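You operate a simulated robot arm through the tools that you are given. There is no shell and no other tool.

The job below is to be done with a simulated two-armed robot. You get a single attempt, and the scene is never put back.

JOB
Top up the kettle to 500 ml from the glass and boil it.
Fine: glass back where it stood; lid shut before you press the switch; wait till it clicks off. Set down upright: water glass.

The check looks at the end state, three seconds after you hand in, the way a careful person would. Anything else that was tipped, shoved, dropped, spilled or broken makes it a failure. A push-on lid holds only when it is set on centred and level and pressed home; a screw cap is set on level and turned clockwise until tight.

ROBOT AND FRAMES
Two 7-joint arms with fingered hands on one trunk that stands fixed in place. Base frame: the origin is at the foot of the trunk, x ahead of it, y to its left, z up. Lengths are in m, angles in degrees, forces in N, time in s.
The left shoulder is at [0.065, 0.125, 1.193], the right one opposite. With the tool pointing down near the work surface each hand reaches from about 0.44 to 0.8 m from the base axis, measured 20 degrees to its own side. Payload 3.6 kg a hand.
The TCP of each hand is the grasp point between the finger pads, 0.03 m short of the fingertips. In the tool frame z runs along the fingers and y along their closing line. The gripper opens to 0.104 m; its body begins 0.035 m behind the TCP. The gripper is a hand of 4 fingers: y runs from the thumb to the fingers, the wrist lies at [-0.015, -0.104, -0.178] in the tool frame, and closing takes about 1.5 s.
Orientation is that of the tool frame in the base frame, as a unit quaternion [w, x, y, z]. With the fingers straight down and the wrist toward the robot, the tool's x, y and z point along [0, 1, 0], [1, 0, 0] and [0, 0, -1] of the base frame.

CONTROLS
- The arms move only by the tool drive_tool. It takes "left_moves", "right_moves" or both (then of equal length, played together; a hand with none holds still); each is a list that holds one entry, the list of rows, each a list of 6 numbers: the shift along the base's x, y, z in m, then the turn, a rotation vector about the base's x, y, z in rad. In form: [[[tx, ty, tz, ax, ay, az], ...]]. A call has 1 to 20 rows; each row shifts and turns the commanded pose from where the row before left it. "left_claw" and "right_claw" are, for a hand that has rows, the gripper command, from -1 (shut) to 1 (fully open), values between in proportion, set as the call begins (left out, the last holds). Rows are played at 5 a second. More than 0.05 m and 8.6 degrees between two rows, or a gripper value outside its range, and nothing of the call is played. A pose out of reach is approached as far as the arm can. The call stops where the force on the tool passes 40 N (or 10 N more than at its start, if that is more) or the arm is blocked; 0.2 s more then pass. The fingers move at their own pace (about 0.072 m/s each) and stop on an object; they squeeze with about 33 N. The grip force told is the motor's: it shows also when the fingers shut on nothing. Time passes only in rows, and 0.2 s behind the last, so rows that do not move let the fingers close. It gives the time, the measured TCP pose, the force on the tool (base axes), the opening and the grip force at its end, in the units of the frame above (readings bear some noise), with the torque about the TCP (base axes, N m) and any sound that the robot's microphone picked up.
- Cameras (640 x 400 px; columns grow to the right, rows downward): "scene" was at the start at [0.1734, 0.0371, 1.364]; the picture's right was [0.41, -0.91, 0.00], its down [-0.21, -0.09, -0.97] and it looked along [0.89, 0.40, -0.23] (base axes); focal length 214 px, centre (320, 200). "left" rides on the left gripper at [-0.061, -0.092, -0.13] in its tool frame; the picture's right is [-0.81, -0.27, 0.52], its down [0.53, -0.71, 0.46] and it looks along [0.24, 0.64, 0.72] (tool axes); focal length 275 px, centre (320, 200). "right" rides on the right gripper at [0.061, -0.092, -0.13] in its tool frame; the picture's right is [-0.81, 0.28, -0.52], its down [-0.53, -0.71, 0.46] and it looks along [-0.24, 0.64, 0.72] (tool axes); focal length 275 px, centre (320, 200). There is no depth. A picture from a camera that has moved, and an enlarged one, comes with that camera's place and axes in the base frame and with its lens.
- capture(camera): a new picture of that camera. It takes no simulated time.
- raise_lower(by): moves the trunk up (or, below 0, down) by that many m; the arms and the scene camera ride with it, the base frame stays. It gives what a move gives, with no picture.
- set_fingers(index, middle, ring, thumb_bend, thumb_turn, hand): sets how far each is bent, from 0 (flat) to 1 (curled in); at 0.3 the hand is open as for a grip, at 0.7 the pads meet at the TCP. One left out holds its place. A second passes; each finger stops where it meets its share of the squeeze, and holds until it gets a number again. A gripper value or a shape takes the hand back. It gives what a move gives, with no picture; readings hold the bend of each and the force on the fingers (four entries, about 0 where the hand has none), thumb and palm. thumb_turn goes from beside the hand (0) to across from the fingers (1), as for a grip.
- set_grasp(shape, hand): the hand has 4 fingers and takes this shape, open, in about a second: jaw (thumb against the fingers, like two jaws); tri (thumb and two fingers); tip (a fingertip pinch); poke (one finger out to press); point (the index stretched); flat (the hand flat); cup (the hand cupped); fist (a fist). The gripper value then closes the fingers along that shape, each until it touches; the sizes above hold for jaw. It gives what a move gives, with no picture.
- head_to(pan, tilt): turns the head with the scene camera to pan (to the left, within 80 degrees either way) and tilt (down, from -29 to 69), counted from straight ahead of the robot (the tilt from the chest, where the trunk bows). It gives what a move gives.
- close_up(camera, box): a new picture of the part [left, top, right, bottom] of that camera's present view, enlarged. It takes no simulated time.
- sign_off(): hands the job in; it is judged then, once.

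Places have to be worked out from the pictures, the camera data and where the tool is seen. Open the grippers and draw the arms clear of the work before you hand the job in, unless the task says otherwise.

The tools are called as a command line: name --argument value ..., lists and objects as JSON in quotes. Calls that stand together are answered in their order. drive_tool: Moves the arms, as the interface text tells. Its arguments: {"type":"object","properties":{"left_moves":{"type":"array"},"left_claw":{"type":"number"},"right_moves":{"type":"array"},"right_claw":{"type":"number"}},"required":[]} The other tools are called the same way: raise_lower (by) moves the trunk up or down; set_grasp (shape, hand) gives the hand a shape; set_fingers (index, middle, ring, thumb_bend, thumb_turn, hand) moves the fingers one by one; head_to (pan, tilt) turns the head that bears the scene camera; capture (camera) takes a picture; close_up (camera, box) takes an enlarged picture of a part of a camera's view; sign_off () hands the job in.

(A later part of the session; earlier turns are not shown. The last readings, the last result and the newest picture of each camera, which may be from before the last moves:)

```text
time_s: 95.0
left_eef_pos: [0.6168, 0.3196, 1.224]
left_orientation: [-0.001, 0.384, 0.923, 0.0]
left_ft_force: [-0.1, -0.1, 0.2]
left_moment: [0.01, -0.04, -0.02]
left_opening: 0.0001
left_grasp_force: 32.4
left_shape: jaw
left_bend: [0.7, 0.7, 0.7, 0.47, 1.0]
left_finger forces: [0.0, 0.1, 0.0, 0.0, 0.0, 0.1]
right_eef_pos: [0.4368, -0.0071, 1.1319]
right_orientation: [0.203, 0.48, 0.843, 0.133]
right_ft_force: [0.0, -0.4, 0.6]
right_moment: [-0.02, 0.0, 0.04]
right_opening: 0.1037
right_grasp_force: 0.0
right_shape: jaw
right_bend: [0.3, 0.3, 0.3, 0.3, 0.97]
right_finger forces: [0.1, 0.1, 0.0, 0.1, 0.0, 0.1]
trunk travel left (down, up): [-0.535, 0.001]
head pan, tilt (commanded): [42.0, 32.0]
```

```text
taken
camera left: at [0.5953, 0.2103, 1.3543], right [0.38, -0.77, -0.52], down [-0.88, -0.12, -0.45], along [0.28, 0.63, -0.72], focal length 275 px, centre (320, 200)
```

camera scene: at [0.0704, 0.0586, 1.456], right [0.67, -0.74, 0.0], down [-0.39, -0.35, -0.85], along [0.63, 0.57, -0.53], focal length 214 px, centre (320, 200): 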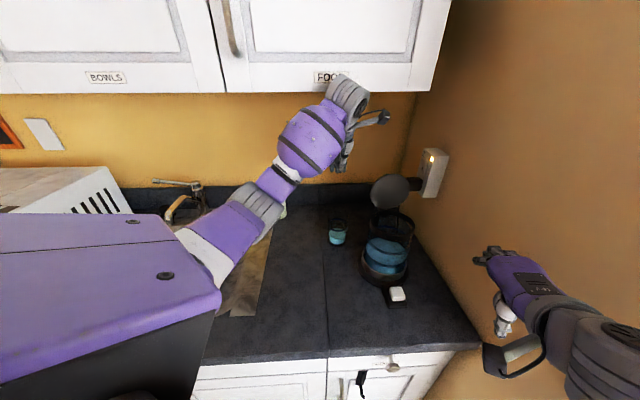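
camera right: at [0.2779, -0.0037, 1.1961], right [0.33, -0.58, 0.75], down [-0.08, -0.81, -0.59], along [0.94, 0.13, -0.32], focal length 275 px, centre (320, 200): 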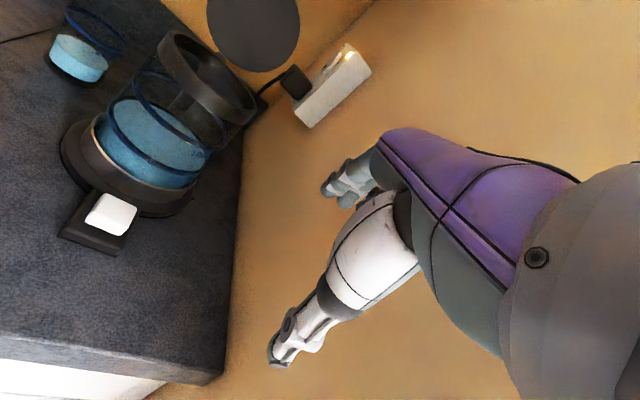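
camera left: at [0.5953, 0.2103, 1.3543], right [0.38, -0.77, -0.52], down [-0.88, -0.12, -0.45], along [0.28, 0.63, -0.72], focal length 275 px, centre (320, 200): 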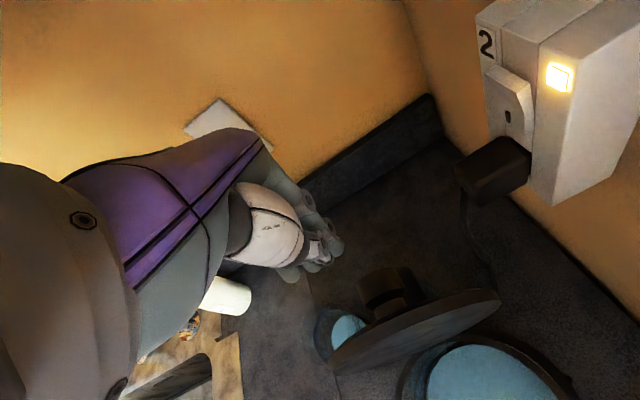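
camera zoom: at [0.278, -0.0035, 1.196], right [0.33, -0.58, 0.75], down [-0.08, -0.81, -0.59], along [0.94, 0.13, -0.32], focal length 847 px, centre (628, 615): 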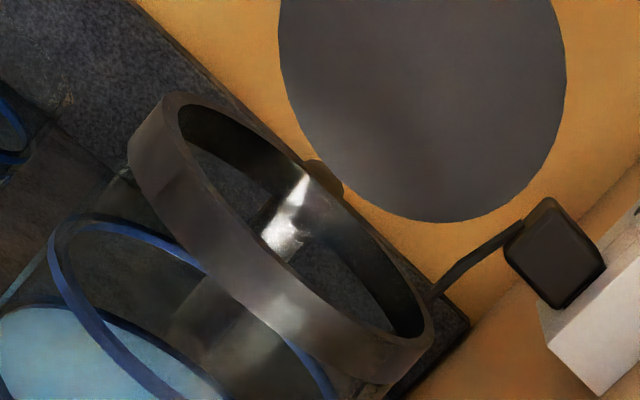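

From the left camera I see the lid edge-on with its knob, and the beak behind it (≈6 cm, slightly left of centre). I push toward the robot in small steps.

drive_tool --left_moves '[[[-0.0067, -0.0074, 0, 0, 0, 0], [-0.0067, -0.0074, 0, 0, 0, 0], [-0.0067, -0.0074, 0, 0, 0, 0], [-0.0067, -0.0074, 0, 0, 0, 0], [0, 0, 0, 0, 0, 0]]]'

capture --camera "left"

close_up --camera "right" --box '[120, 0, 320, 130]'

```text
time_s: 96.2
left_eef_pos: [0.5882, 0.2913, 1.2245]
left_orientation: [0.0, 0.383, 0.924, 0.001]
left_ft_force: [0.0, 1.5, 4.0]
left_moment: [-0.01, -0.05, 0.01]
left_opening: 0.0001
left_grasp_force: 33.0
left_shape: jaw
left_bend: [0.7, 0.7, 0.7, 0.47, 1.0]
left_finger forces: [0.0, 0.1, 0.0, 0.1, 0.1, 0.0]
right_eef_pos: [0.4366, -0.007, 1.1326]
right_orientation: [0.203, 0.481, 0.843, 0.132]
right_ft_force: [-0.1, 0.1, 1.0]
right_moment: [0.0, -0.04, -0.01]
right_opening: 0.1041
right_grasp_force: 0.0
right_shape: jaw
right_bend: [0.3, 0.3, 0.3, 0.3, 0.97]
right_finger forces: [0.1, 0.0, 0.0, 0.0, 0.0, 0.1]
trunk travel left (down, up): [-0.535, 0.001]
head pan, tilt (commanded): [42.0, 32.0]
```

```text
taken
camera left: at [0.5673, 0.1807, 1.3553], right [0.38, -0.77, -0.52], down [-0.88, -0.12, -0.46], along [0.28, 0.63, -0.72], focal length 275 px, centre (320, 200)
```

left: 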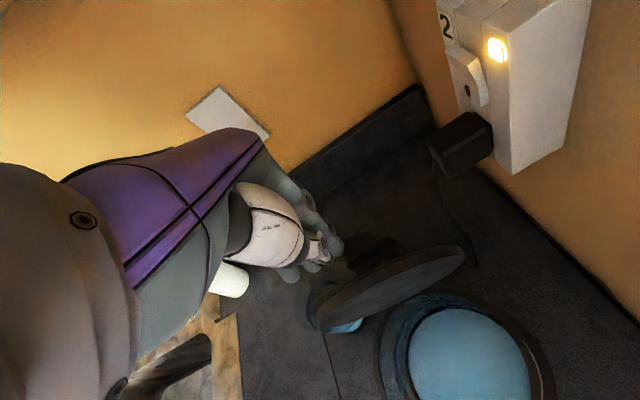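

```text
3.08 times, centred on (220, 65) of right
camera zoom: at [0.278, -0.0039, 1.1962], right [0.33, -0.58, 0.75], down [-0.08, -0.81, -0.59], along [0.94, 0.13, -0.32], focal length 847 px, centre (628, 615)
```

zoom: 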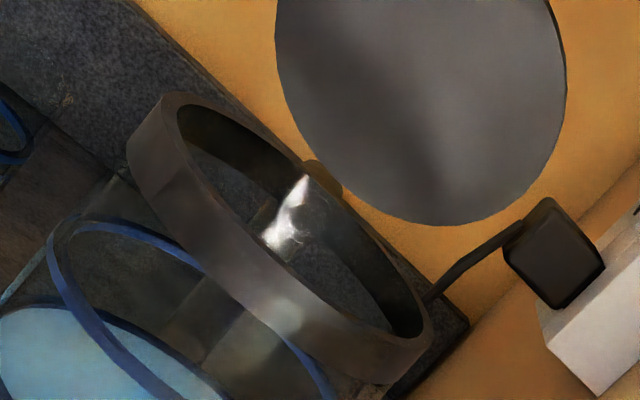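

Contact: the lid has begun to tip forward and the knob presses up slightly on the fingertips (4 N). I raise about 1 cm and continue pushing the upper rim forward.

drive_tool --left_moves '[[[0, 0, 0.008, 0, 0, 0], [-0.0067, -0.0074, 0.002, 0, 0, 0], [-0.0067, -0.0074, 0, 0, 0, 0], [-0.0067, -0.0074, 0, 0, 0, 0], [0, 0, 0, 0, 0, 0]]]'

capture --camera "left"

close_up --camera "right" --box '[120, 0, 320, 130]'

```text
time_s: 97.4
left_eef_pos: [0.5702, 0.2702, 1.2323]
left_orientation: [-0.003, 0.385, 0.923, 0.001]
left_ft_force: [-0.1, 0.0, -0.1]
left_moment: [0.01, -0.02, 0.04]
left_opening: 0.0
left_grasp_force: 33.0
left_shape: jaw
left_bend: [0.7, 0.7, 0.7, 0.48, 1.0]
left_finger forces: [0.0, 0.0, 0.0, 0.1, 0.1, 0.1]
right_eef_pos: [0.4361, -0.0057, 1.1316]
right_orientation: [0.203, 0.481, 0.843, 0.132]
right_ft_force: [0.7, -0.6, -0.9]
right_moment: [0.0, -0.01, -0.03]
right_opening: 0.1038
right_grasp_force: 0.0
right_shape: jaw
right_bend: [0.3, 0.3, 0.3, 0.3, 0.97]
right_finger forces: [0.0, 0.1, 0.0, 0.0, 0.0, 0.0]
trunk travel left (down, up): [-0.535, 0.001]
head pan, tilt (commanded): [42.0, 32.0]
```

```text
taken
camera left: at [0.5478, 0.1598, 1.3643], right [0.38, -0.77, -0.52], down [-0.88, -0.12, -0.45], along [0.28, 0.63, -0.72], focal length 275 px, centre (320, 200)
```

left: 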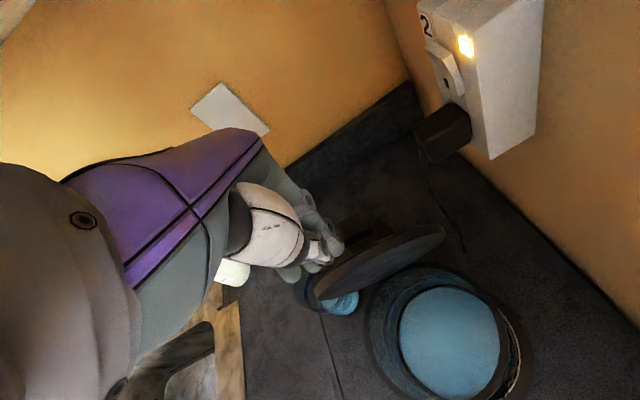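

```text
3.08 times, centred on (220, 65) of right
camera zoom: at [0.2783, -0.0032, 1.196], right [0.33, -0.58, 0.75], down [-0.08, -0.81, -0.59], along [0.94, 0.13, -0.32], focal length 847 px, centre (628, 615)
```

zoom: 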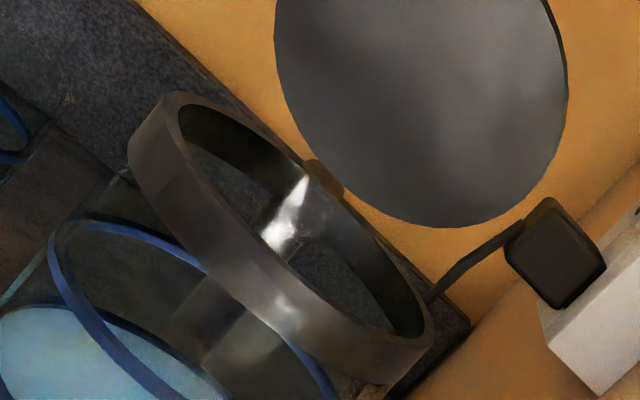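

The lid follows without resistance. I continue pushing along an arc, forward and slightly down.

drive_tool --left_moves '[[[-0.0056, -0.0061, -0.0026, 0, 0, 0], [-0.0064, -0.0071, -0.0041, 0, 0, 0], [-0.0062, -0.0068, -0.0051, 0, 0, 0], [-0.0058, -0.0064, -0.006, 0, 0, 0], [-0.0061, -0.0067, -0.0081, 0, 0, 0], [0, 0, 0, 0, 0, 0]]]'

capture --camera "left"

capture --camera "right"

```text
time_s: 98.8
left_eef_pos: [0.54, 0.2352, 1.2071]
left_orientation: [0.0, 0.384, 0.923, 0.002]
left_ft_force: [-1.7, -0.6, 1.9]
left_moment: [-0.02, 0.08, -0.02]
left_opening: 0.0
left_grasp_force: 32.9
left_shape: jaw
left_bend: [0.7, 0.7, 0.7, 0.48, 1.0]
left_finger forces: [0.1, 0.1, 0.0, 0.0, 0.1, 0.0]
right_eef_pos: [0.436, -0.0083, 1.1326]
right_orientation: [0.204, 0.482, 0.842, 0.132]
right_ft_force: [-0.2, -1.3, 0.9]
right_moment: [-0.01, -0.02, 0.01]
right_opening: 0.1039
right_grasp_force: 0.3
right_shape: jaw
right_bend: [0.3, 0.3, 0.3, 0.3, 0.97]
right_finger forces: [0.0, 0.1, 0.1, 0.0, 0.0, 0.0]
trunk travel left (down, up): [-0.535, 0.001]
head pan, tilt (commanded): [42.0, 32.0]
```

```text
taken
camera left: at [0.5175, 0.1247, 1.3379], right [0.38, -0.77, -0.52], down [-0.88, -0.12, -0.45], along [0.28, 0.63, -0.72], focal length 275 px, centre (320, 200)
```

left: 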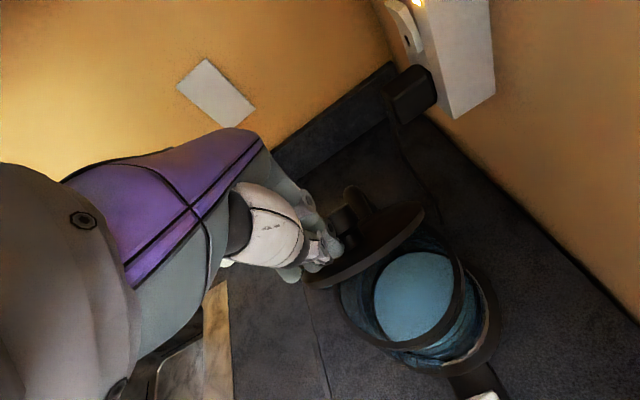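

```text
taken
camera right: at [0.2779, -0.0041, 1.1961], right [0.33, -0.58, 0.75], down [-0.08, -0.81, -0.59], along [0.94, 0.13, -0.32], focal length 275 px, centre (320, 200)
```

right: 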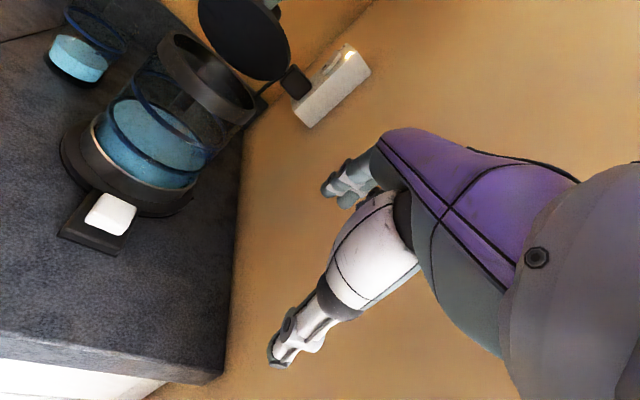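

Lid is about 35–40° forward now. I keep following it down along the arc with the fingertips on its back.

drive_tool --left_moves '[[[-0.0034, -0.0037, -0.012, 0, 0, 0], [-0.0034, -0.0037, -0.009, 0, 0, 0], [-0.0067, -0.0074, -0.012, 0, 0, 0], [-0.0054, -0.0059, -0.013, 0, 0, 0], [0, 0, 0, 0, 0, 0]]]'

capture --camera "left"

close_up --camera "right" --box '[60, 0, 320, 160]'

```text
time_s: 100.0
left_eef_pos: [0.5202, 0.2158, 1.1599]
left_orientation: [-0.001, 0.383, 0.924, 0.0]
left_ft_force: [-4.0, -1.4, 1.6]
left_moment: [0.0, 0.02, -0.01]
left_opening: 0.0
left_grasp_force: 32.6
left_shape: jaw
left_bend: [0.7, 0.7, 0.7, 0.48, 1.0]
left_finger forces: [7.0, 0.1, 0.0, 0.0, 0.0, 0.0]
right_eef_pos: [0.4349, -0.0071, 1.1328]
right_orientation: [0.203, 0.482, 0.842, 0.132]
right_ft_force: [0.2, 0.6, -1.5]
right_moment: [-0.03, -0.02, 0.02]
right_opening: 0.1037
right_grasp_force: 0.0
right_shape: jaw
right_bend: [0.3, 0.3, 0.3, 0.3, 0.97]
right_finger forces: [0.0, 0.0, 0.1, 0.1, 0.0, 0.1]
trunk travel left (down, up): [-0.535, 0.001]
head pan, tilt (commanded): [42.0, 32.0]
```

```text
taken
camera left: at [0.4983, 0.1048, 1.2916], right [0.38, -0.77, -0.52], down [-0.88, -0.12, -0.45], along [0.28, 0.63, -0.72], focal length 275 px, centre (320, 200)
```

left: 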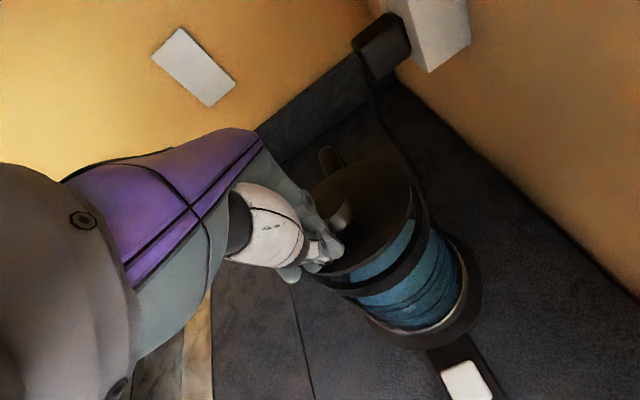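

```text
2.46 times, centred on (190, 80) of right
camera zoom: at [0.2777, -0.0041, 1.196], right [0.33, -0.58, 0.75], down [-0.08, -0.81, -0.59], along [0.94, 0.13, -0.32], focal length 678 px, centre (640, 495)
```

zoom: 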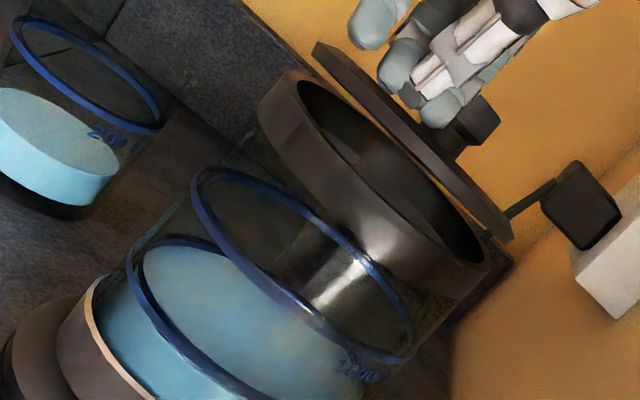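

The lid is ~25° from closed; the index finger is bearing sideways on the knob (7 N). I shift 1.5 cm toward the lid's front edge to free the knob, then press down gently.

drive_tool --left_moves '[[[-0.005, -0.0055, 0.003, 0, 0, 0], [-0.005, -0.0055, 0, 0, 0, 0], [0, 0, -0.006, 0, 0, 0], [0, 0, -0.006, 0, 0, 0], [0, 0, 0, 0, 0, 0]]]'

close_up --camera "right" --box '[60, 0, 320, 160]'

capture --camera "left"

```text
time_s: 101.2
left_eef_pos: [0.5104, 0.2029, 1.1513]
left_orientation: [-0.001, 0.384, 0.923, 0.001]
left_ft_force: [-3.6, -2.5, 1.8]
left_moment: [-0.01, -0.01, -0.03]
left_opening: 0.0001
left_grasp_force: 33.5
left_shape: jaw
left_bend: [0.7, 0.7, 0.7, 0.48, 1.0]
left_finger forces: [7.4, 0.0, 0.0, 0.1, 0.0, 0.1]
right_eef_pos: [0.4354, -0.0069, 1.1324]
right_orientation: [0.204, 0.481, 0.842, 0.133]
right_ft_force: [-0.1, 0.2, 0.9]
right_moment: [-0.02, 0.01, 0.05]
right_opening: 0.104
right_grasp_force: 0.1
right_shape: jaw
right_bend: [0.3, 0.3, 0.3, 0.3, 0.97]
right_finger forces: [0.0, 0.1, 0.1, 0.0, 0.0, 0.0]
trunk travel left (down, up): [-0.535, 0.001]
head pan, tilt (commanded): [42.0, 32.0]
```

```text
2.46 times, centred on (190, 80) of right
camera zoom: at [0.2777, -0.0042, 1.1961], right [0.33, -0.58, 0.75], down [-0.08, -0.81, -0.59], along [0.94, 0.13, -0.32], focal length 678 px, centre (640, 495)
```

zoom: 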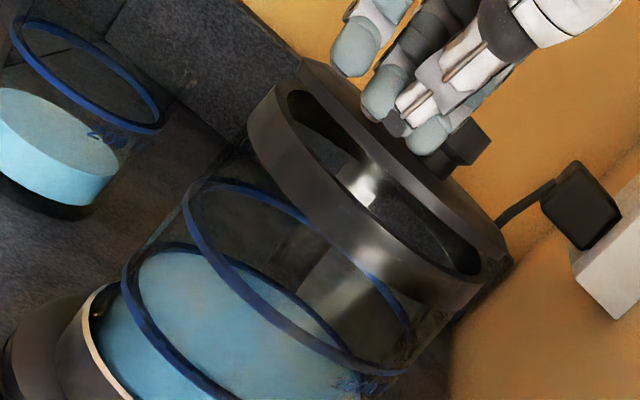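

```text
taken
camera left: at [0.4887, 0.0933, 1.2828], right [0.38, -0.77, -0.52], down [-0.88, -0.12, -0.45], along [0.28, 0.63, -0.72], focal length 275 px, centre (320, 200)
```

left: 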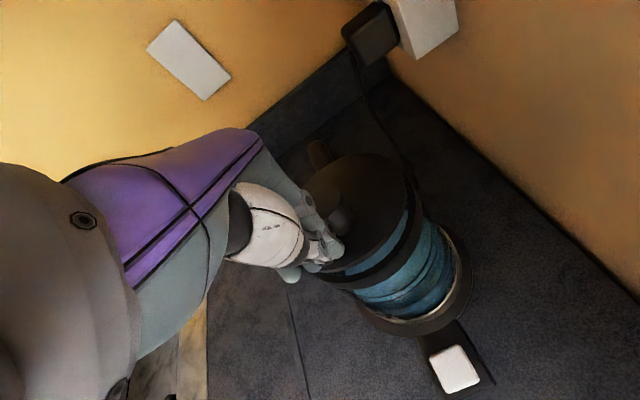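

Something shifted: in the right view the kettle body itself moved by several mm. I stop and inspect from the head camera before doing anything else.

close_up --camera "scene" --box '[320, 150, 440, 310]'

capture --camera "scene"

capture --camera "right"

```text
2.50 times, centred on (380, 230) of scene
camera zoom: at [0.0701, 0.058, 1.456], right [0.67, -0.74, 0.0], down [-0.39, -0.35, -0.85], along [0.63, 0.57, -0.53], focal length 536 px, centre (170, 125)
```

zoom: 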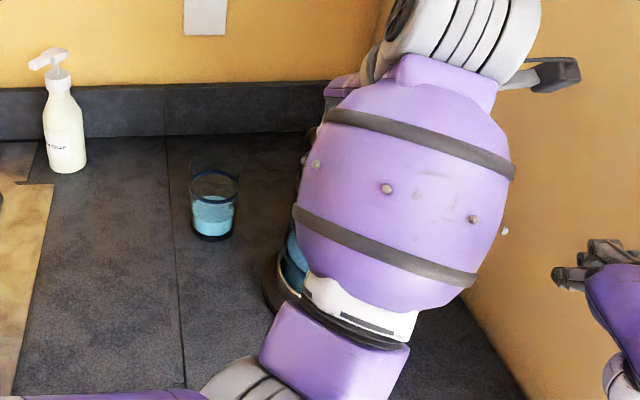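

```text
taken
camera scene: at [0.0701, 0.058, 1.456], right [0.67, -0.74, 0.0], down [-0.39, -0.35, -0.85], along [0.63, 0.57, -0.53], focal length 214 px, centre (320, 200)
```

scene: 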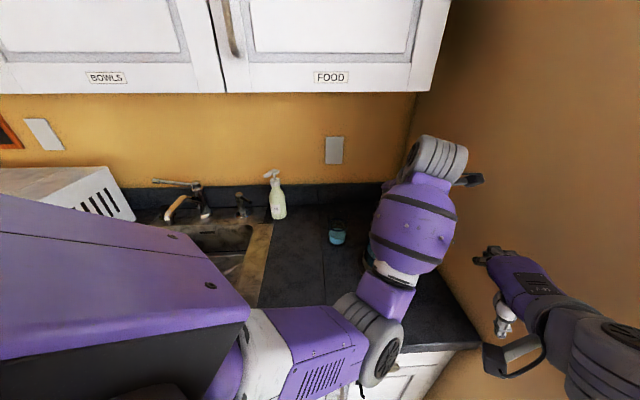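

```text
taken
camera right: at [0.2777, -0.0042, 1.1961], right [0.33, -0.58, 0.75], down [-0.08, -0.81, -0.59], along [0.94, 0.13, -0.32], focal length 275 px, centre (320, 200)
```

right: 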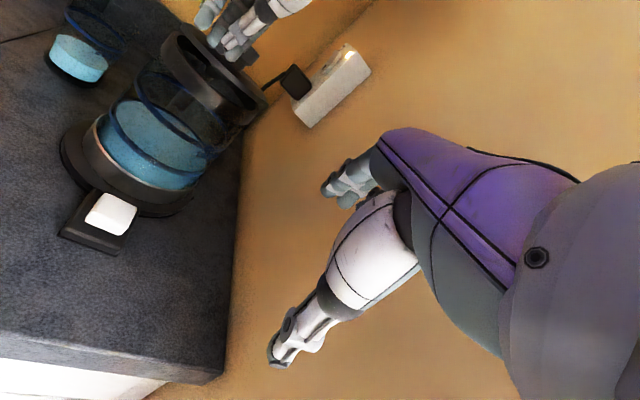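

I compare the kettle body with the earlier identical zooms to see whether it moved or tilted.

close_up --camera "right" --box '[95, 85, 205, 190]'

close_up --camera "right" --box '[120, 0, 320, 130]'

close_up --camera "right" --box '[40, 90, 240, 260]'

```text
3.81 times, centred on (150, 138) of right
camera zoom: at [0.2777, -0.0042, 1.1961], right [0.33, -0.58, 0.75], down [-0.08, -0.81, -0.59], along [0.94, 0.13, -0.32], focal length 1049 px, centre (968, 438)
```

zoom: 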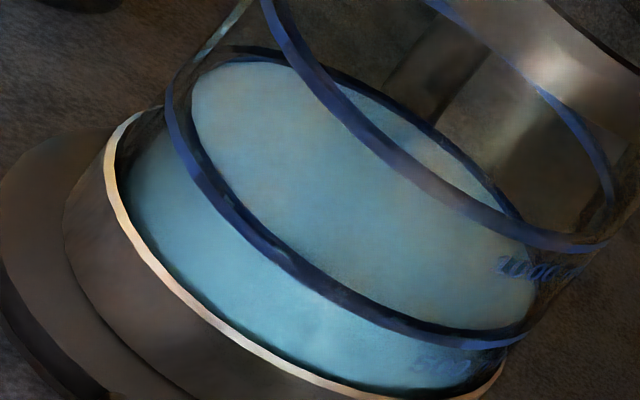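

```text
3.08 times, centred on (220, 65) of right
camera zoom: at [0.2777, -0.0042, 1.1961], right [0.33, -0.58, 0.75], down [-0.08, -0.81, -0.59], along [0.94, 0.13, -0.32], focal length 847 px, centre (628, 615)
```

zoom: 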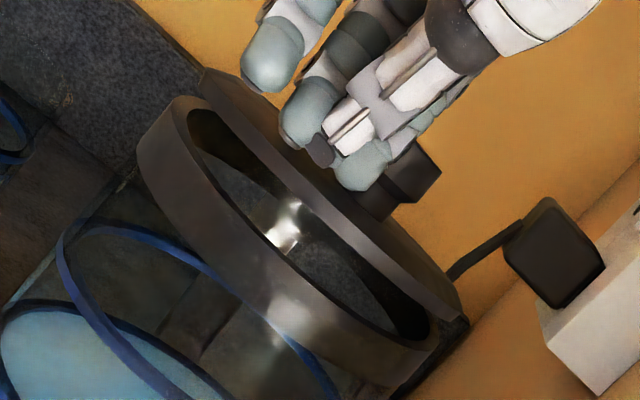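

```text
2.35 times, centred on (140, 175) of right
camera zoom: at [0.2777, -0.0042, 1.1961], right [0.33, -0.58, 0.75], down [-0.08, -0.81, -0.59], along [0.94, 0.13, -0.32], focal length 648 px, centre (744, 259)
```

zoom: 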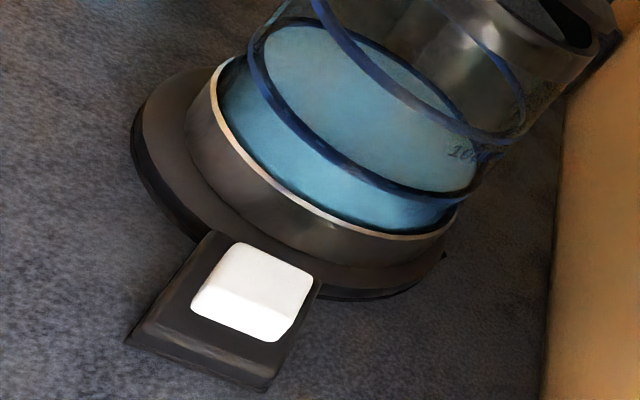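

The kettle only shifted about 3 mm; the lid is nearly shut, but its knob leans on my index finger. I draw the hand toward the robot and up so that the lid can drop the rest of the way by itself.

drive_tool --left_moves '[[[-0.005, -0.0055, 0.004, 0, 0, 0], [-0.005, -0.0055, 0.006, 0, 0, 0], [-0.005, -0.0055, 0.01, 0, 0, 0], [0, 0, 0.02, 0, 0, 0], [0, 0, 0.02, 0, 0, 0], [0, 0, 0, 0, 0, 0]]]'

close_up --camera "right" --box '[60, 0, 320, 160]'

capture --camera "left"

```text
time_s: 102.6
left_eef_pos: [0.4965, 0.1861, 1.2122]
left_orientation: [-0.002, 0.384, 0.923, 0.0]
left_ft_force: [0.7, -0.3, -0.3]
left_moment: [-0.02, -0.03, 0.02]
left_opening: 0.0
left_grasp_force: 32.2
left_shape: jaw
left_bend: [0.7, 0.7, 0.7, 0.48, 1.0]
left_finger forces: [0.0, 0.1, 0.1, 0.0, 0.1, 0.1]
right_eef_pos: [0.4359, -0.006, 1.1316]
right_orientation: [0.204, 0.482, 0.842, 0.133]
right_ft_force: [0.3, 1.1, 0.0]
right_moment: [0.0, -0.03, 0.02]
right_opening: 0.1039
right_grasp_force: 0.0
right_shape: jaw
right_bend: [0.3, 0.3, 0.3, 0.3, 0.97]
right_finger forces: [0.0, 0.0, 0.0, 0.0, 0.1, 0.0]
trunk travel left (down, up): [-0.535, 0.001]
head pan, tilt (commanded): [42.0, 32.0]
```

```text
2.46 times, centred on (190, 80) of right
camera zoom: at [0.2784, -0.0038, 1.1959], right [0.33, -0.58, 0.75], down [-0.08, -0.81, -0.59], along [0.94, 0.13, -0.32], focal length 678 px, centre (640, 495)
```

zoom: 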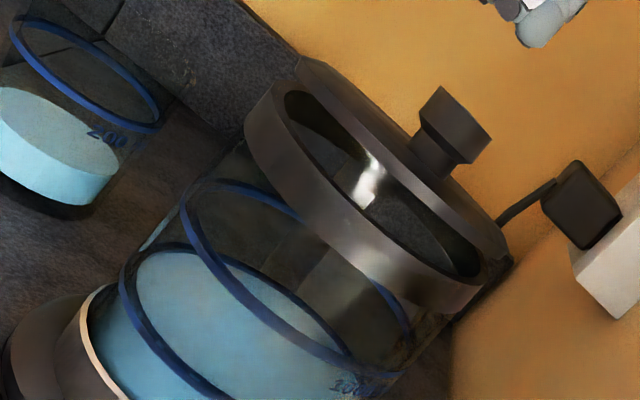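

```text
taken
camera left: at [0.475, 0.0766, 1.3437], right [0.38, -0.77, -0.52], down [-0.88, -0.12, -0.45], along [0.28, 0.63, -0.72], focal length 275 px, centre (320, 200)
```

left: 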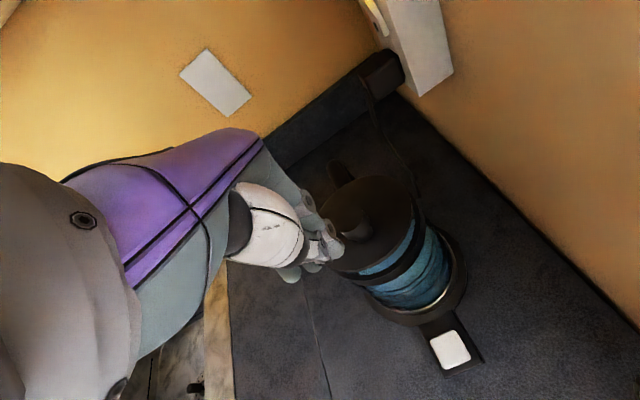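

The lid stays ~15–20° open on its own, so its hinge has friction. I check the kettle's position against the earlier reference zoom before pressing it shut.

close_up --camera "right" --box '[80, 50, 230, 210]'

close_up --camera "right" --box '[120, 0, 320, 130]'

close_up --camera "left" --box '[300, 130, 500, 390]'

```text
2.50 times, centred on (155, 130) of right
camera zoom: at [0.2784, -0.0038, 1.1959], right [0.33, -0.58, 0.75], down [-0.08, -0.81, -0.59], along [0.94, 0.13, -0.32], focal length 688 px, centre (732, 375)
```

zoom: 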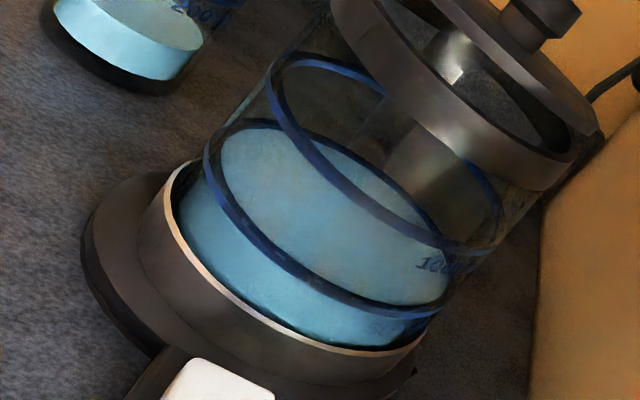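

```text
3.08 times, centred on (220, 65) of right
camera zoom: at [0.2784, -0.0038, 1.1959], right [0.33, -0.58, 0.75], down [-0.08, -0.81, -0.59], along [0.94, 0.13, -0.32], focal length 847 px, centre (628, 615)
```

zoom: 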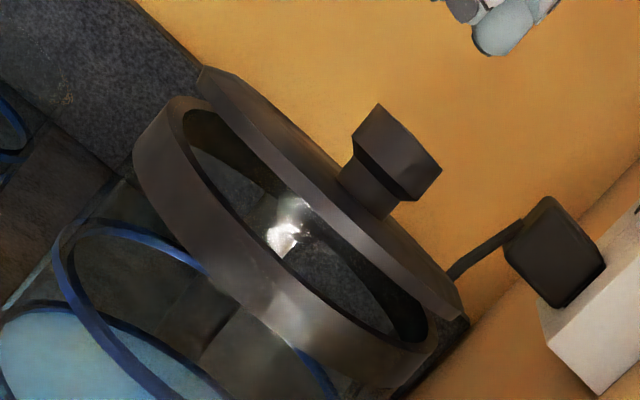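

```text
1.54 times, centred on (400, 260) of left
camera zoom: at [0.475, 0.0766, 1.3437], right [0.38, -0.77, -0.52], down [-0.88, -0.12, -0.45], along [0.28, 0.63, -0.72], focal length 424 px, centre (197, 108)
```

zoom: 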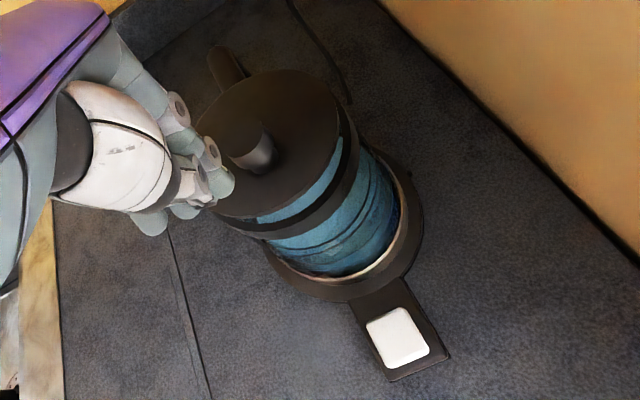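

The base and paddle are unmoved; the vessel only settled ~2 mm in its base. I move the closed hand above the lid's knob to press the lid home at its centre.

drive_tool --left_moves '[[[0, 0, 0.01, 0, 0, 0], [0.0126, 0.0107, 0, 0, 0, 0], [0.0126, 0.0107, 0, 0, 0, 0], [0.0126, 0.0107, 0, 0, 0, 0], [0.0126, 0.0107, 0, 0, 0, 0], [0, 0, 0, 0, 0, 0]]]'

close_up --camera "right" --box '[120, 0, 320, 130]'

close_up --camera "left" --box '[240, 150, 440, 390]'

```text
time_s: 104.0
left_eef_pos: [0.546, 0.2296, 1.2231]
left_orientation: [-0.001, 0.384, 0.923, 0.001]
left_ft_force: [0.4, 0.4, -0.3]
left_moment: [0.02, -0.01, -0.01]
left_opening: 0.0003
left_grasp_force: 32.9
left_shape: jaw
left_bend: [0.7, 0.7, 0.7, 0.48, 1.0]
left_finger forces: [0.0, 0.0, 0.1, 0.0, 0.0, 0.0]
right_eef_pos: [0.4363, -0.0073, 1.1329]
right_orientation: [0.204, 0.481, 0.842, 0.133]
right_ft_force: [-0.3, -0.2, 0.8]
right_moment: [0.0, -0.03, -0.01]
right_opening: 0.1038
right_grasp_force: 0.0
right_shape: jaw
right_bend: [0.3, 0.3, 0.3, 0.3, 0.97]
right_finger forces: [0.0, 0.0, 0.0, 0.0, 0.0, 0.0]
trunk travel left (down, up): [-0.535, 0.001]
head pan, tilt (commanded): [42.0, 32.0]
```

```text
3.08 times, centred on (220, 65) of right
camera zoom: at [0.2781, -0.0041, 1.196], right [0.33, -0.58, 0.75], down [-0.08, -0.81, -0.59], along [0.94, 0.13, -0.32], focal length 847 px, centre (628, 615)
```

zoom: 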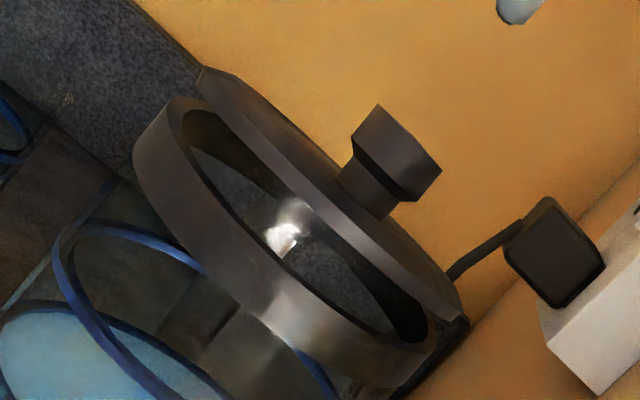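

```text
1.67 times, centred on (340, 270) of left
camera zoom: at [0.5256, 0.1194, 1.3531], right [0.38, -0.77, -0.52], down [-0.88, -0.12, -0.45], along [0.28, 0.63, -0.72], focal length 459 px, centre (287, 83)
```

zoom: 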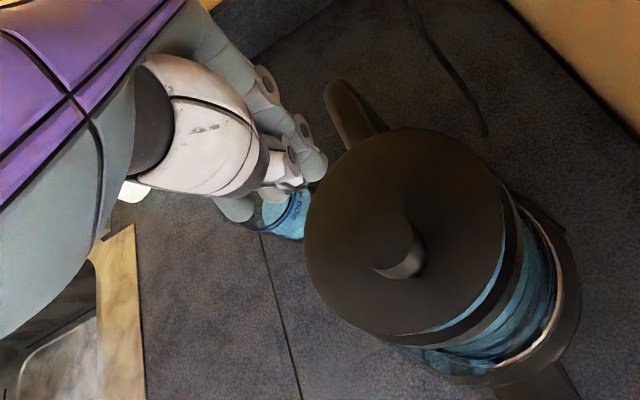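

Triangulating left and right views puts the knob's top at about (0.542, 0.216, 1.135). I correct sideways by ~1.3 cm and descend to just above it.

drive_tool --left_moves '[[[-0.005, -0.012, 0, 0, 0, 0], [0, 0, -0.015, 0, 0, 0], [0, 0, -0.015, 0, 0, 0], [0, 0, -0.01, 0, 0, 0], [0, 0, 0, 0, 0, 0]]]'

close_up --camera "right" --box '[120, 0, 320, 130]'

close_up --camera "left" --box '[240, 150, 440, 390]'

```text
time_s: 105.2
left_eef_pos: [0.5421, 0.2189, 1.1817]
left_orientation: [-0.001, 0.385, 0.923, 0.0]
left_ft_force: [-0.1, 0.0, -0.5]
left_moment: [-0.01, -0.01, 0.02]
left_opening: 0.0001
left_grasp_force: 33.4
left_shape: jaw
left_bend: [0.7, 0.7, 0.7, 0.48, 1.0]
left_finger forces: [0.1, 0.1, 0.0, 0.1, 0.1, 0.1]
right_eef_pos: [0.4352, -0.0072, 1.1332]
right_orientation: [0.204, 0.481, 0.842, 0.133]
right_ft_force: [-0.2, -0.1, 0.6]
right_moment: [0.02, 0.01, -0.05]
right_opening: 0.104
right_grasp_force: 0.0
right_shape: jaw
right_bend: [0.3, 0.3, 0.3, 0.3, 0.97]
right_finger forces: [0.0, 0.1, 0.0, 0.1, 0.0, 0.0]
trunk travel left (down, up): [-0.535, 0.001]
head pan, tilt (commanded): [42.0, 32.0]
```

```text
3.08 times, centred on (220, 65) of right
camera zoom: at [0.2783, -0.0039, 1.196], right [0.33, -0.58, 0.75], down [-0.08, -0.81, -0.59], along [0.94, 0.13, -0.32], focal length 847 px, centre (628, 615)
```

zoom: 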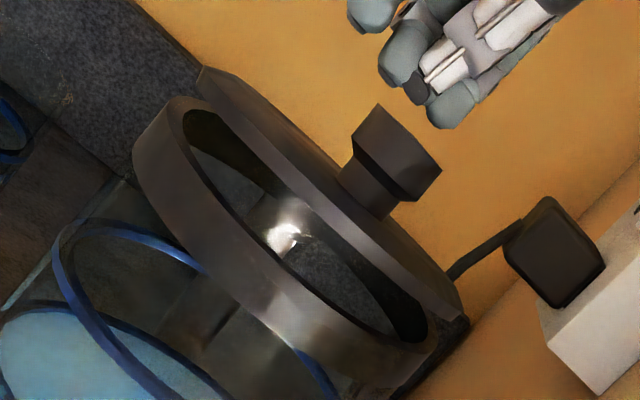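

```text
1.67 times, centred on (340, 270) of left
camera zoom: at [0.5201, 0.1084, 1.313], right [0.38, -0.77, -0.52], down [-0.88, -0.12, -0.45], along [0.28, 0.63, -0.72], focal length 459 px, centre (287, 83)
```

zoom: 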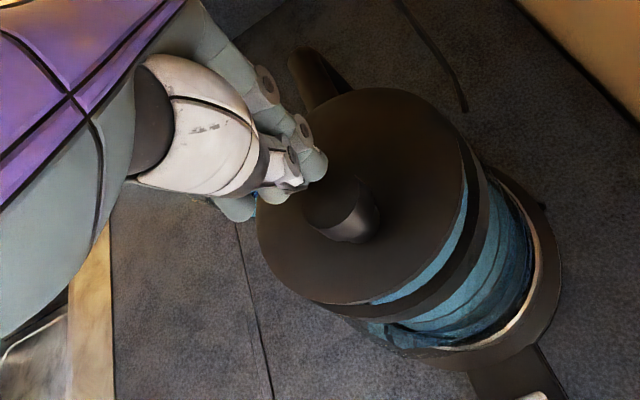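

The beak is about 1 cm off toward the left; I shift it over the knob and lower in small steps watching the force.

drive_tool --left_moves '[[[0.004, -0.01, 0, 0, 0, 0], [0, 0, -0.005, 0, 0, 0], [0, 0, -0.005, 0, 0, 0], [0, 0, -0.004, 0, 0, 0], [0, 0, 0, 0, 0, 0]]]'

close_up --camera "right" --box '[120, 0, 320, 130]'

```text
time_s: 106.4
left_eef_pos: [0.5459, 0.2073, 1.1682]
left_orientation: [-0.002, 0.384, 0.923, 0.001]
left_ft_force: [0.1, 0.9, 0.7]
left_moment: [0.02, -0.01, 0.0]
left_opening: 0.0
left_grasp_force: 32.4
left_shape: jaw
left_bend: [0.7, 0.7, 0.7, 0.48, 1.0]
left_finger forces: [0.1, 0.0, 0.1, 0.0, 0.0, 0.0]
right_eef_pos: [0.4368, -0.0066, 1.1326]
right_orientation: [0.204, 0.481, 0.842, 0.132]
right_ft_force: [0.4, -0.1, 0.4]
right_moment: [0.04, 0.03, 0.0]
right_opening: 0.1038
right_grasp_force: 0.1
right_shape: jaw
right_bend: [0.3, 0.3, 0.3, 0.3, 0.97]
right_finger forces: [0.0, 0.0, 0.1, 0.0, 0.0, 0.0]
trunk travel left (down, up): [-0.535, 0.001]
head pan, tilt (commanded): [42.0, 32.0]
```

```text
3.08 times, centred on (220, 65) of right
camera zoom: at [0.2782, -0.0039, 1.1959], right [0.33, -0.58, 0.75], down [-0.08, -0.81, -0.59], along [0.94, 0.13, -0.32], focal length 847 px, centre (628, 615)
```

zoom: 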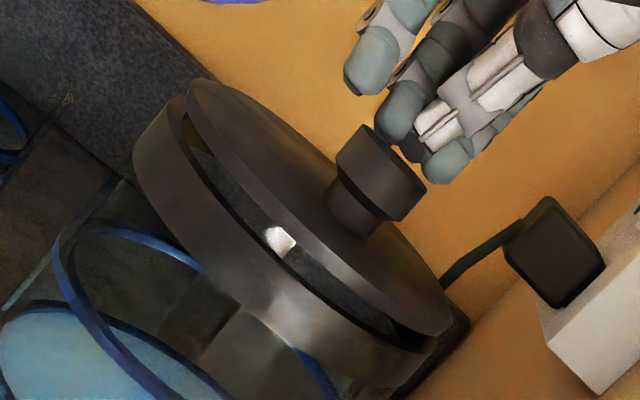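

The knob is going down under the fingertips and the gap is closing, with almost no force. I continue down in 4 mm steps.

drive_tool --left_moves '[[[0, 0, -0.004, 0, 0, 0], [0, 0, -0.004, 0, 0, 0], [0, 0, -0.004, 0, 0, 0], [0, 0, 0, 0, 0, 0]]]'

close_up --camera "right" --box '[120, 0, 320, 130]'

```text
time_s: 107.4
left_eef_pos: [0.5446, 0.2079, 1.1595]
left_orientation: [0.003, 0.383, 0.924, 0.004]
left_ft_force: [5.0, 3.7, 27.2]
left_moment: [0.26, 0.01, -0.04]
left_opening: 0.0001
left_grasp_force: 33.1
left_shape: jaw
left_bend: [0.7, 0.7, 0.7, 0.49, 1.0]
left_finger forces: [0.0, 36.9, 0.1, 0.0, 0.1, 0.1]
right_eef_pos: [0.4357, -0.0066, 1.1339]
right_orientation: [0.204, 0.48, 0.842, 0.134]
right_ft_force: [0.2, -1.8, -1.3]
right_moment: [0.03, 0.02, 0.03]
right_opening: 0.1039
right_grasp_force: 0.1
right_shape: jaw
right_bend: [0.3, 0.3, 0.3, 0.3, 0.97]
right_finger forces: [0.0, 0.1, 0.1, 0.0, 0.0, 0.1]
trunk travel left (down, up): [-0.535, 0.001]
head pan, tilt (commanded): [42.0, 32.0]
```

```text
3.08 times, centred on (220, 65) of right
camera zoom: at [0.277, -0.0042, 1.1972], right [0.33, -0.58, 0.75], down [-0.08, -0.81, -0.59], along [0.94, 0.13, -0.31], focal length 847 px, centre (628, 615)
```

zoom: 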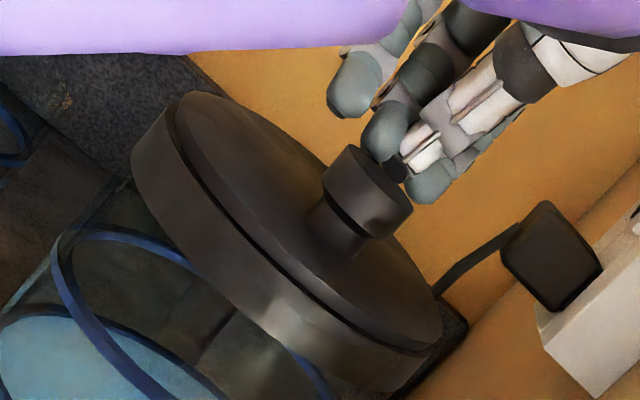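

The lid is now seated flush, pressed with 27 N. I lift the hand off and check that it stays shut.

drive_tool --left_moves '[[[0, 0, 0.006, 0, 0, 0], [0, 0, 0.02, 0, 0, 0], [0, 0, 0.03, 0, 0, 0], [0, 0, 0.02, 0, 0, 0], [0, 0, 0, 0, 0, 0]]]'

close_up --camera "right" --box '[120, 0, 320, 130]'

close_up --camera "right" --box '[80, 50, 230, 210]'

close_up --camera "left" --box '[240, 150, 480, 390]'

```text
time_s: 108.6
left_eef_pos: [0.5444, 0.2065, 1.2315]
left_orientation: [-0.002, 0.384, 0.923, 0.001]
left_ft_force: [0.2, 0.2, -0.1]
left_moment: [0.0, 0.01, -0.05]
left_opening: 0.0
left_grasp_force: 32.6
left_shape: jaw
left_bend: [0.7, 0.7, 0.7, 0.49, 1.0]
left_finger forces: [0.0, 0.0, 0.0, 0.0, 0.2, 0.0]
right_eef_pos: [0.4365, -0.0067, 1.1314]
right_orientation: [0.204, 0.482, 0.842, 0.132]
right_ft_force: [-0.4, 0.5, 0.4]
right_moment: [-0.01, 0.01, -0.01]
right_opening: 0.104
right_grasp_force: 0.1
right_shape: jaw
right_bend: [0.3, 0.3, 0.3, 0.3, 0.97]
right_finger forces: [0.0, 0.0, 0.0, 0.0, 0.0, 0.0]
trunk travel left (down, up): [-0.535, 0.001]
head pan, tilt (commanded): [42.0, 32.0]
```

```text
3.08 times, centred on (220, 65) of right
camera zoom: at [0.2782, -0.0039, 1.1959], right [0.33, -0.58, 0.75], down [-0.08, -0.81, -0.59], along [0.94, 0.13, -0.32], focal length 847 px, centre (628, 615)
```

zoom: 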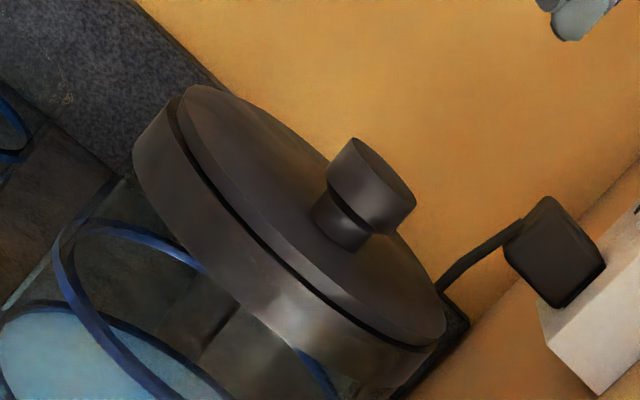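

```text
2.50 times, centred on (155, 130) of right
camera zoom: at [0.2782, -0.0039, 1.1959], right [0.33, -0.58, 0.75], down [-0.08, -0.81, -0.59], along [0.94, 0.13, -0.32], focal length 688 px, centre (732, 375)
```

zoom: 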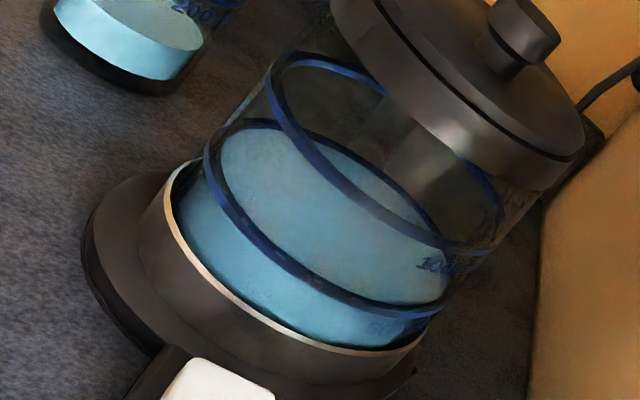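

```text
1.67 times, centred on (360, 270) of left
camera zoom: at [0.523, 0.0974, 1.3636], right [0.37, -0.77, -0.52], down [-0.88, -0.12, -0.45], along [0.28, 0.63, -0.72], focal length 459 px, centre (253, 83)
```

zoom: 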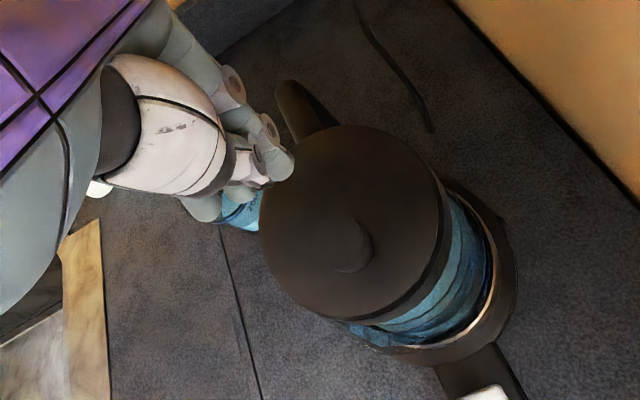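

Compared with the pressed state the lid may have sprung back a little. I zoom on the seam between lid and rim.

close_up --camera "right" --box '[150, 15, 270, 120]'

close_up --camera "right" --box '[155, 20, 205, 80]'

close_up --camera "right" --box '[200, 60, 270, 125]'

```text
3.81 times, centred on (210, 68) of right
camera zoom: at [0.2782, -0.0039, 1.1959], right [0.33, -0.58, 0.75], down [-0.08, -0.81, -0.59], along [0.94, 0.13, -0.32], focal length 1049 px, centre (739, 705)
```

zoom: 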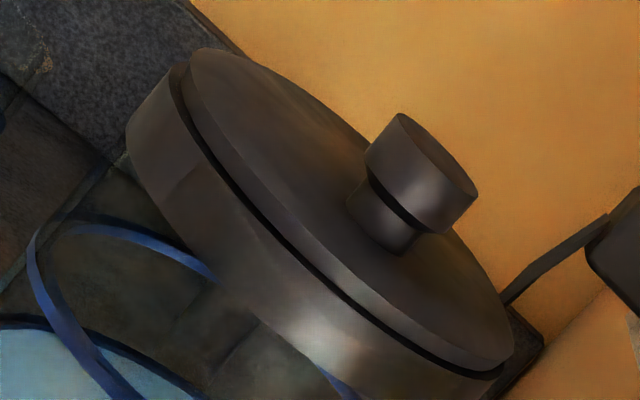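

```text
6.67 times, centred on (180, 50) of right
camera zoom: at [0.2782, -0.0039, 1.1959], right [0.33, -0.58, 0.75], down [-0.08, -0.81, -0.59], along [0.94, 0.13, -0.32], focal length 1835 px, centre (1253, 1200)
```

zoom: 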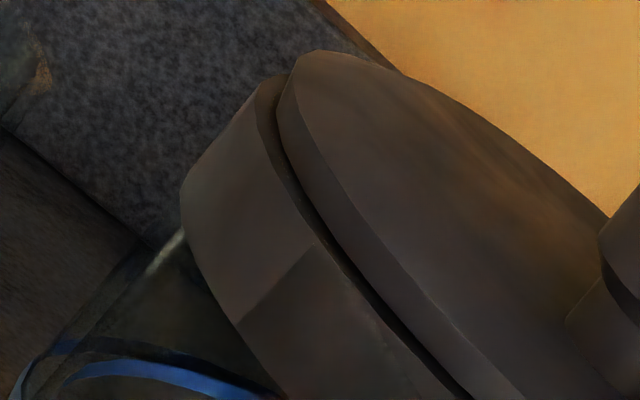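

```text
6.15 times, centred on (235, 92) of right
camera zoom: at [0.2782, -0.0039, 1.1959], right [0.33, -0.58, 0.75], down [-0.08, -0.81, -0.59], along [0.94, 0.13, -0.32], focal length 1694 px, centre (843, 862)
```

zoom: 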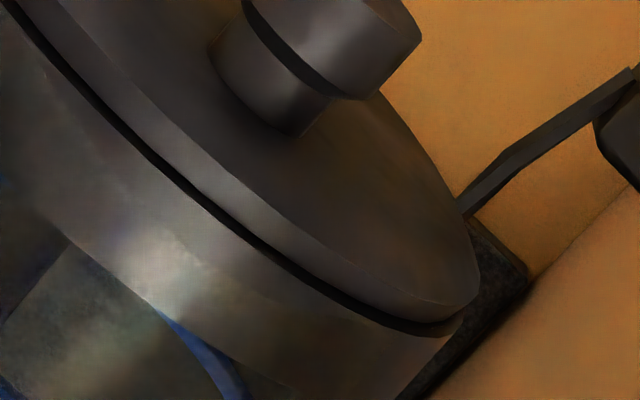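

A 2–3 mm seam is visible on the near side, so the lid may not be fully home. I'll press again near the lid's front edge with a single finger; I raise and set the left hand to the poke shape.

drive_tool --left_moves '[[[0, 0, 0.03, 0, 0, 0], [-0.02, -0.022, 0.01, 0, 0, 0], [-0.02, -0.022, 0, 0, 0, 0], [0, 0, 0, 0, 0, 0]]]'

set_grasp --hand "left" --shape "poke"

capture --camera "left"

capture --camera "right"

capture --camera "scene"

```text
time_s: 109.6
left_eef_pos: [0.5161, 0.173, 1.2697]
left_orientation: [-0.001, 0.385, 0.923, 0.001]
left_ft_force: [0.1, -0.1, 0.6]
left_moment: [0.03, 0.03, 0.01]
left_opening: 0.0
left_grasp_force: 32.4
left_shape: jaw
left_bend: [0.7, 0.7, 0.7, 0.49, 1.0]
left_finger forces: [0.0, 0.0, 0.0, 0.1, 0.1, 0.0]
left hand out of reach, approached as far as the arm can: row 3
right_eef_pos: [0.4357, -0.0073, 1.132]
right_orientation: [0.204, 0.481, 0.842, 0.133]
right_ft_force: [-0.7, -0.3, 0.6]
right_moment: [0.01, -0.01, 0.01]
right_opening: 0.104
right_grasp_force: 0.2
right_shape: jaw
right_bend: [0.3, 0.3, 0.3, 0.3, 0.97]
right_finger forces: [0.0, 0.0, 0.0, 0.1, 0.0, 0.0]
trunk travel left (down, up): [-0.535, 0.001]
head pan, tilt (commanded): [42.0, 32.0]
```

```text
time_s: 110.5
left_eef_pos: [0.5163, 0.1722, 1.269]
left_orientation: [-0.001, 0.384, 0.923, 0.001]
left_ft_force: [0.5, 0.4, 0.2]
left_moment: [0.0, -0.04, 0.0]
left_opening: 0.0001
left_grasp_force: 0.1
left_shape: poke
left_bend: [0.7, 0.7, 0.99, 1.0, 1.0]
left_finger forces: [0.0, 0.0, 0.0, 0.0, 0.0, 0.0]
right_eef_pos: [0.4358, -0.0069, 1.1317]
right_orientation: [0.203, 0.482, 0.842, 0.133]
right_ft_force: [0.1, 0.3, 0.7]
right_moment: [-0.02, -0.01, 0.0]
right_opening: 0.104
right_grasp_force: 0.0
right_shape: jaw
right_bend: [0.3, 0.3, 0.3, 0.3, 0.97]
right_finger forces: [0.0, 0.1, 0.1, 0.0, 0.0, 0.1]
trunk travel left (down, up): [-0.535, 0.001]
head pan, tilt (commanded): [42.0, 32.0]
```

```text
taken
camera left: at [0.4942, 0.0634, 1.3999], right [0.38, -0.77, -0.52], down [-0.88, -0.12, -0.46], along [0.29, 0.63, -0.72], focal length 275 px, centre (320, 200)
```

left: 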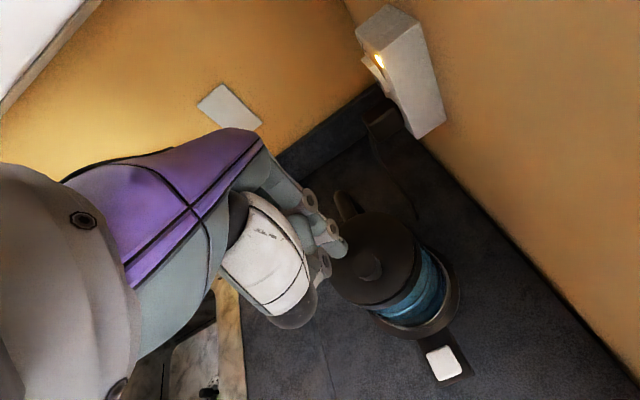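

```text
taken
camera right: at [0.2783, -0.0039, 1.1959], right [0.33, -0.58, 0.75], down [-0.08, -0.81, -0.59], along [0.94, 0.13, -0.32], focal length 275 px, centre (320, 200)
```

right: 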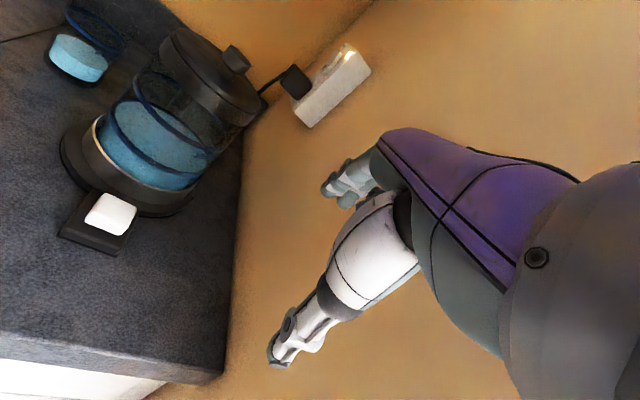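

```text
taken
camera scene: at [0.0708, 0.0584, 1.456], right [0.67, -0.74, 0.0], down [-0.39, -0.35, -0.85], along [0.63, 0.57, -0.53], focal length 214 px, centre (320, 200)
```

scene: 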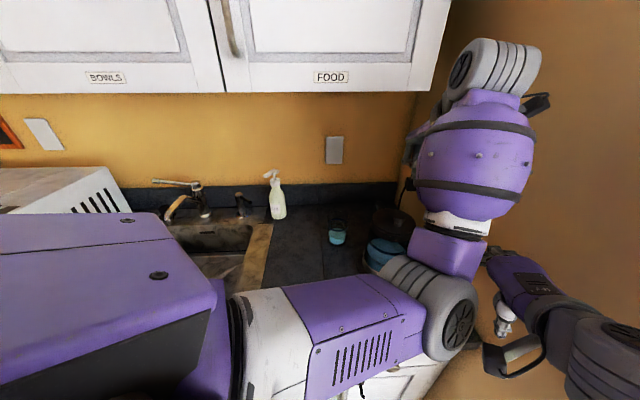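

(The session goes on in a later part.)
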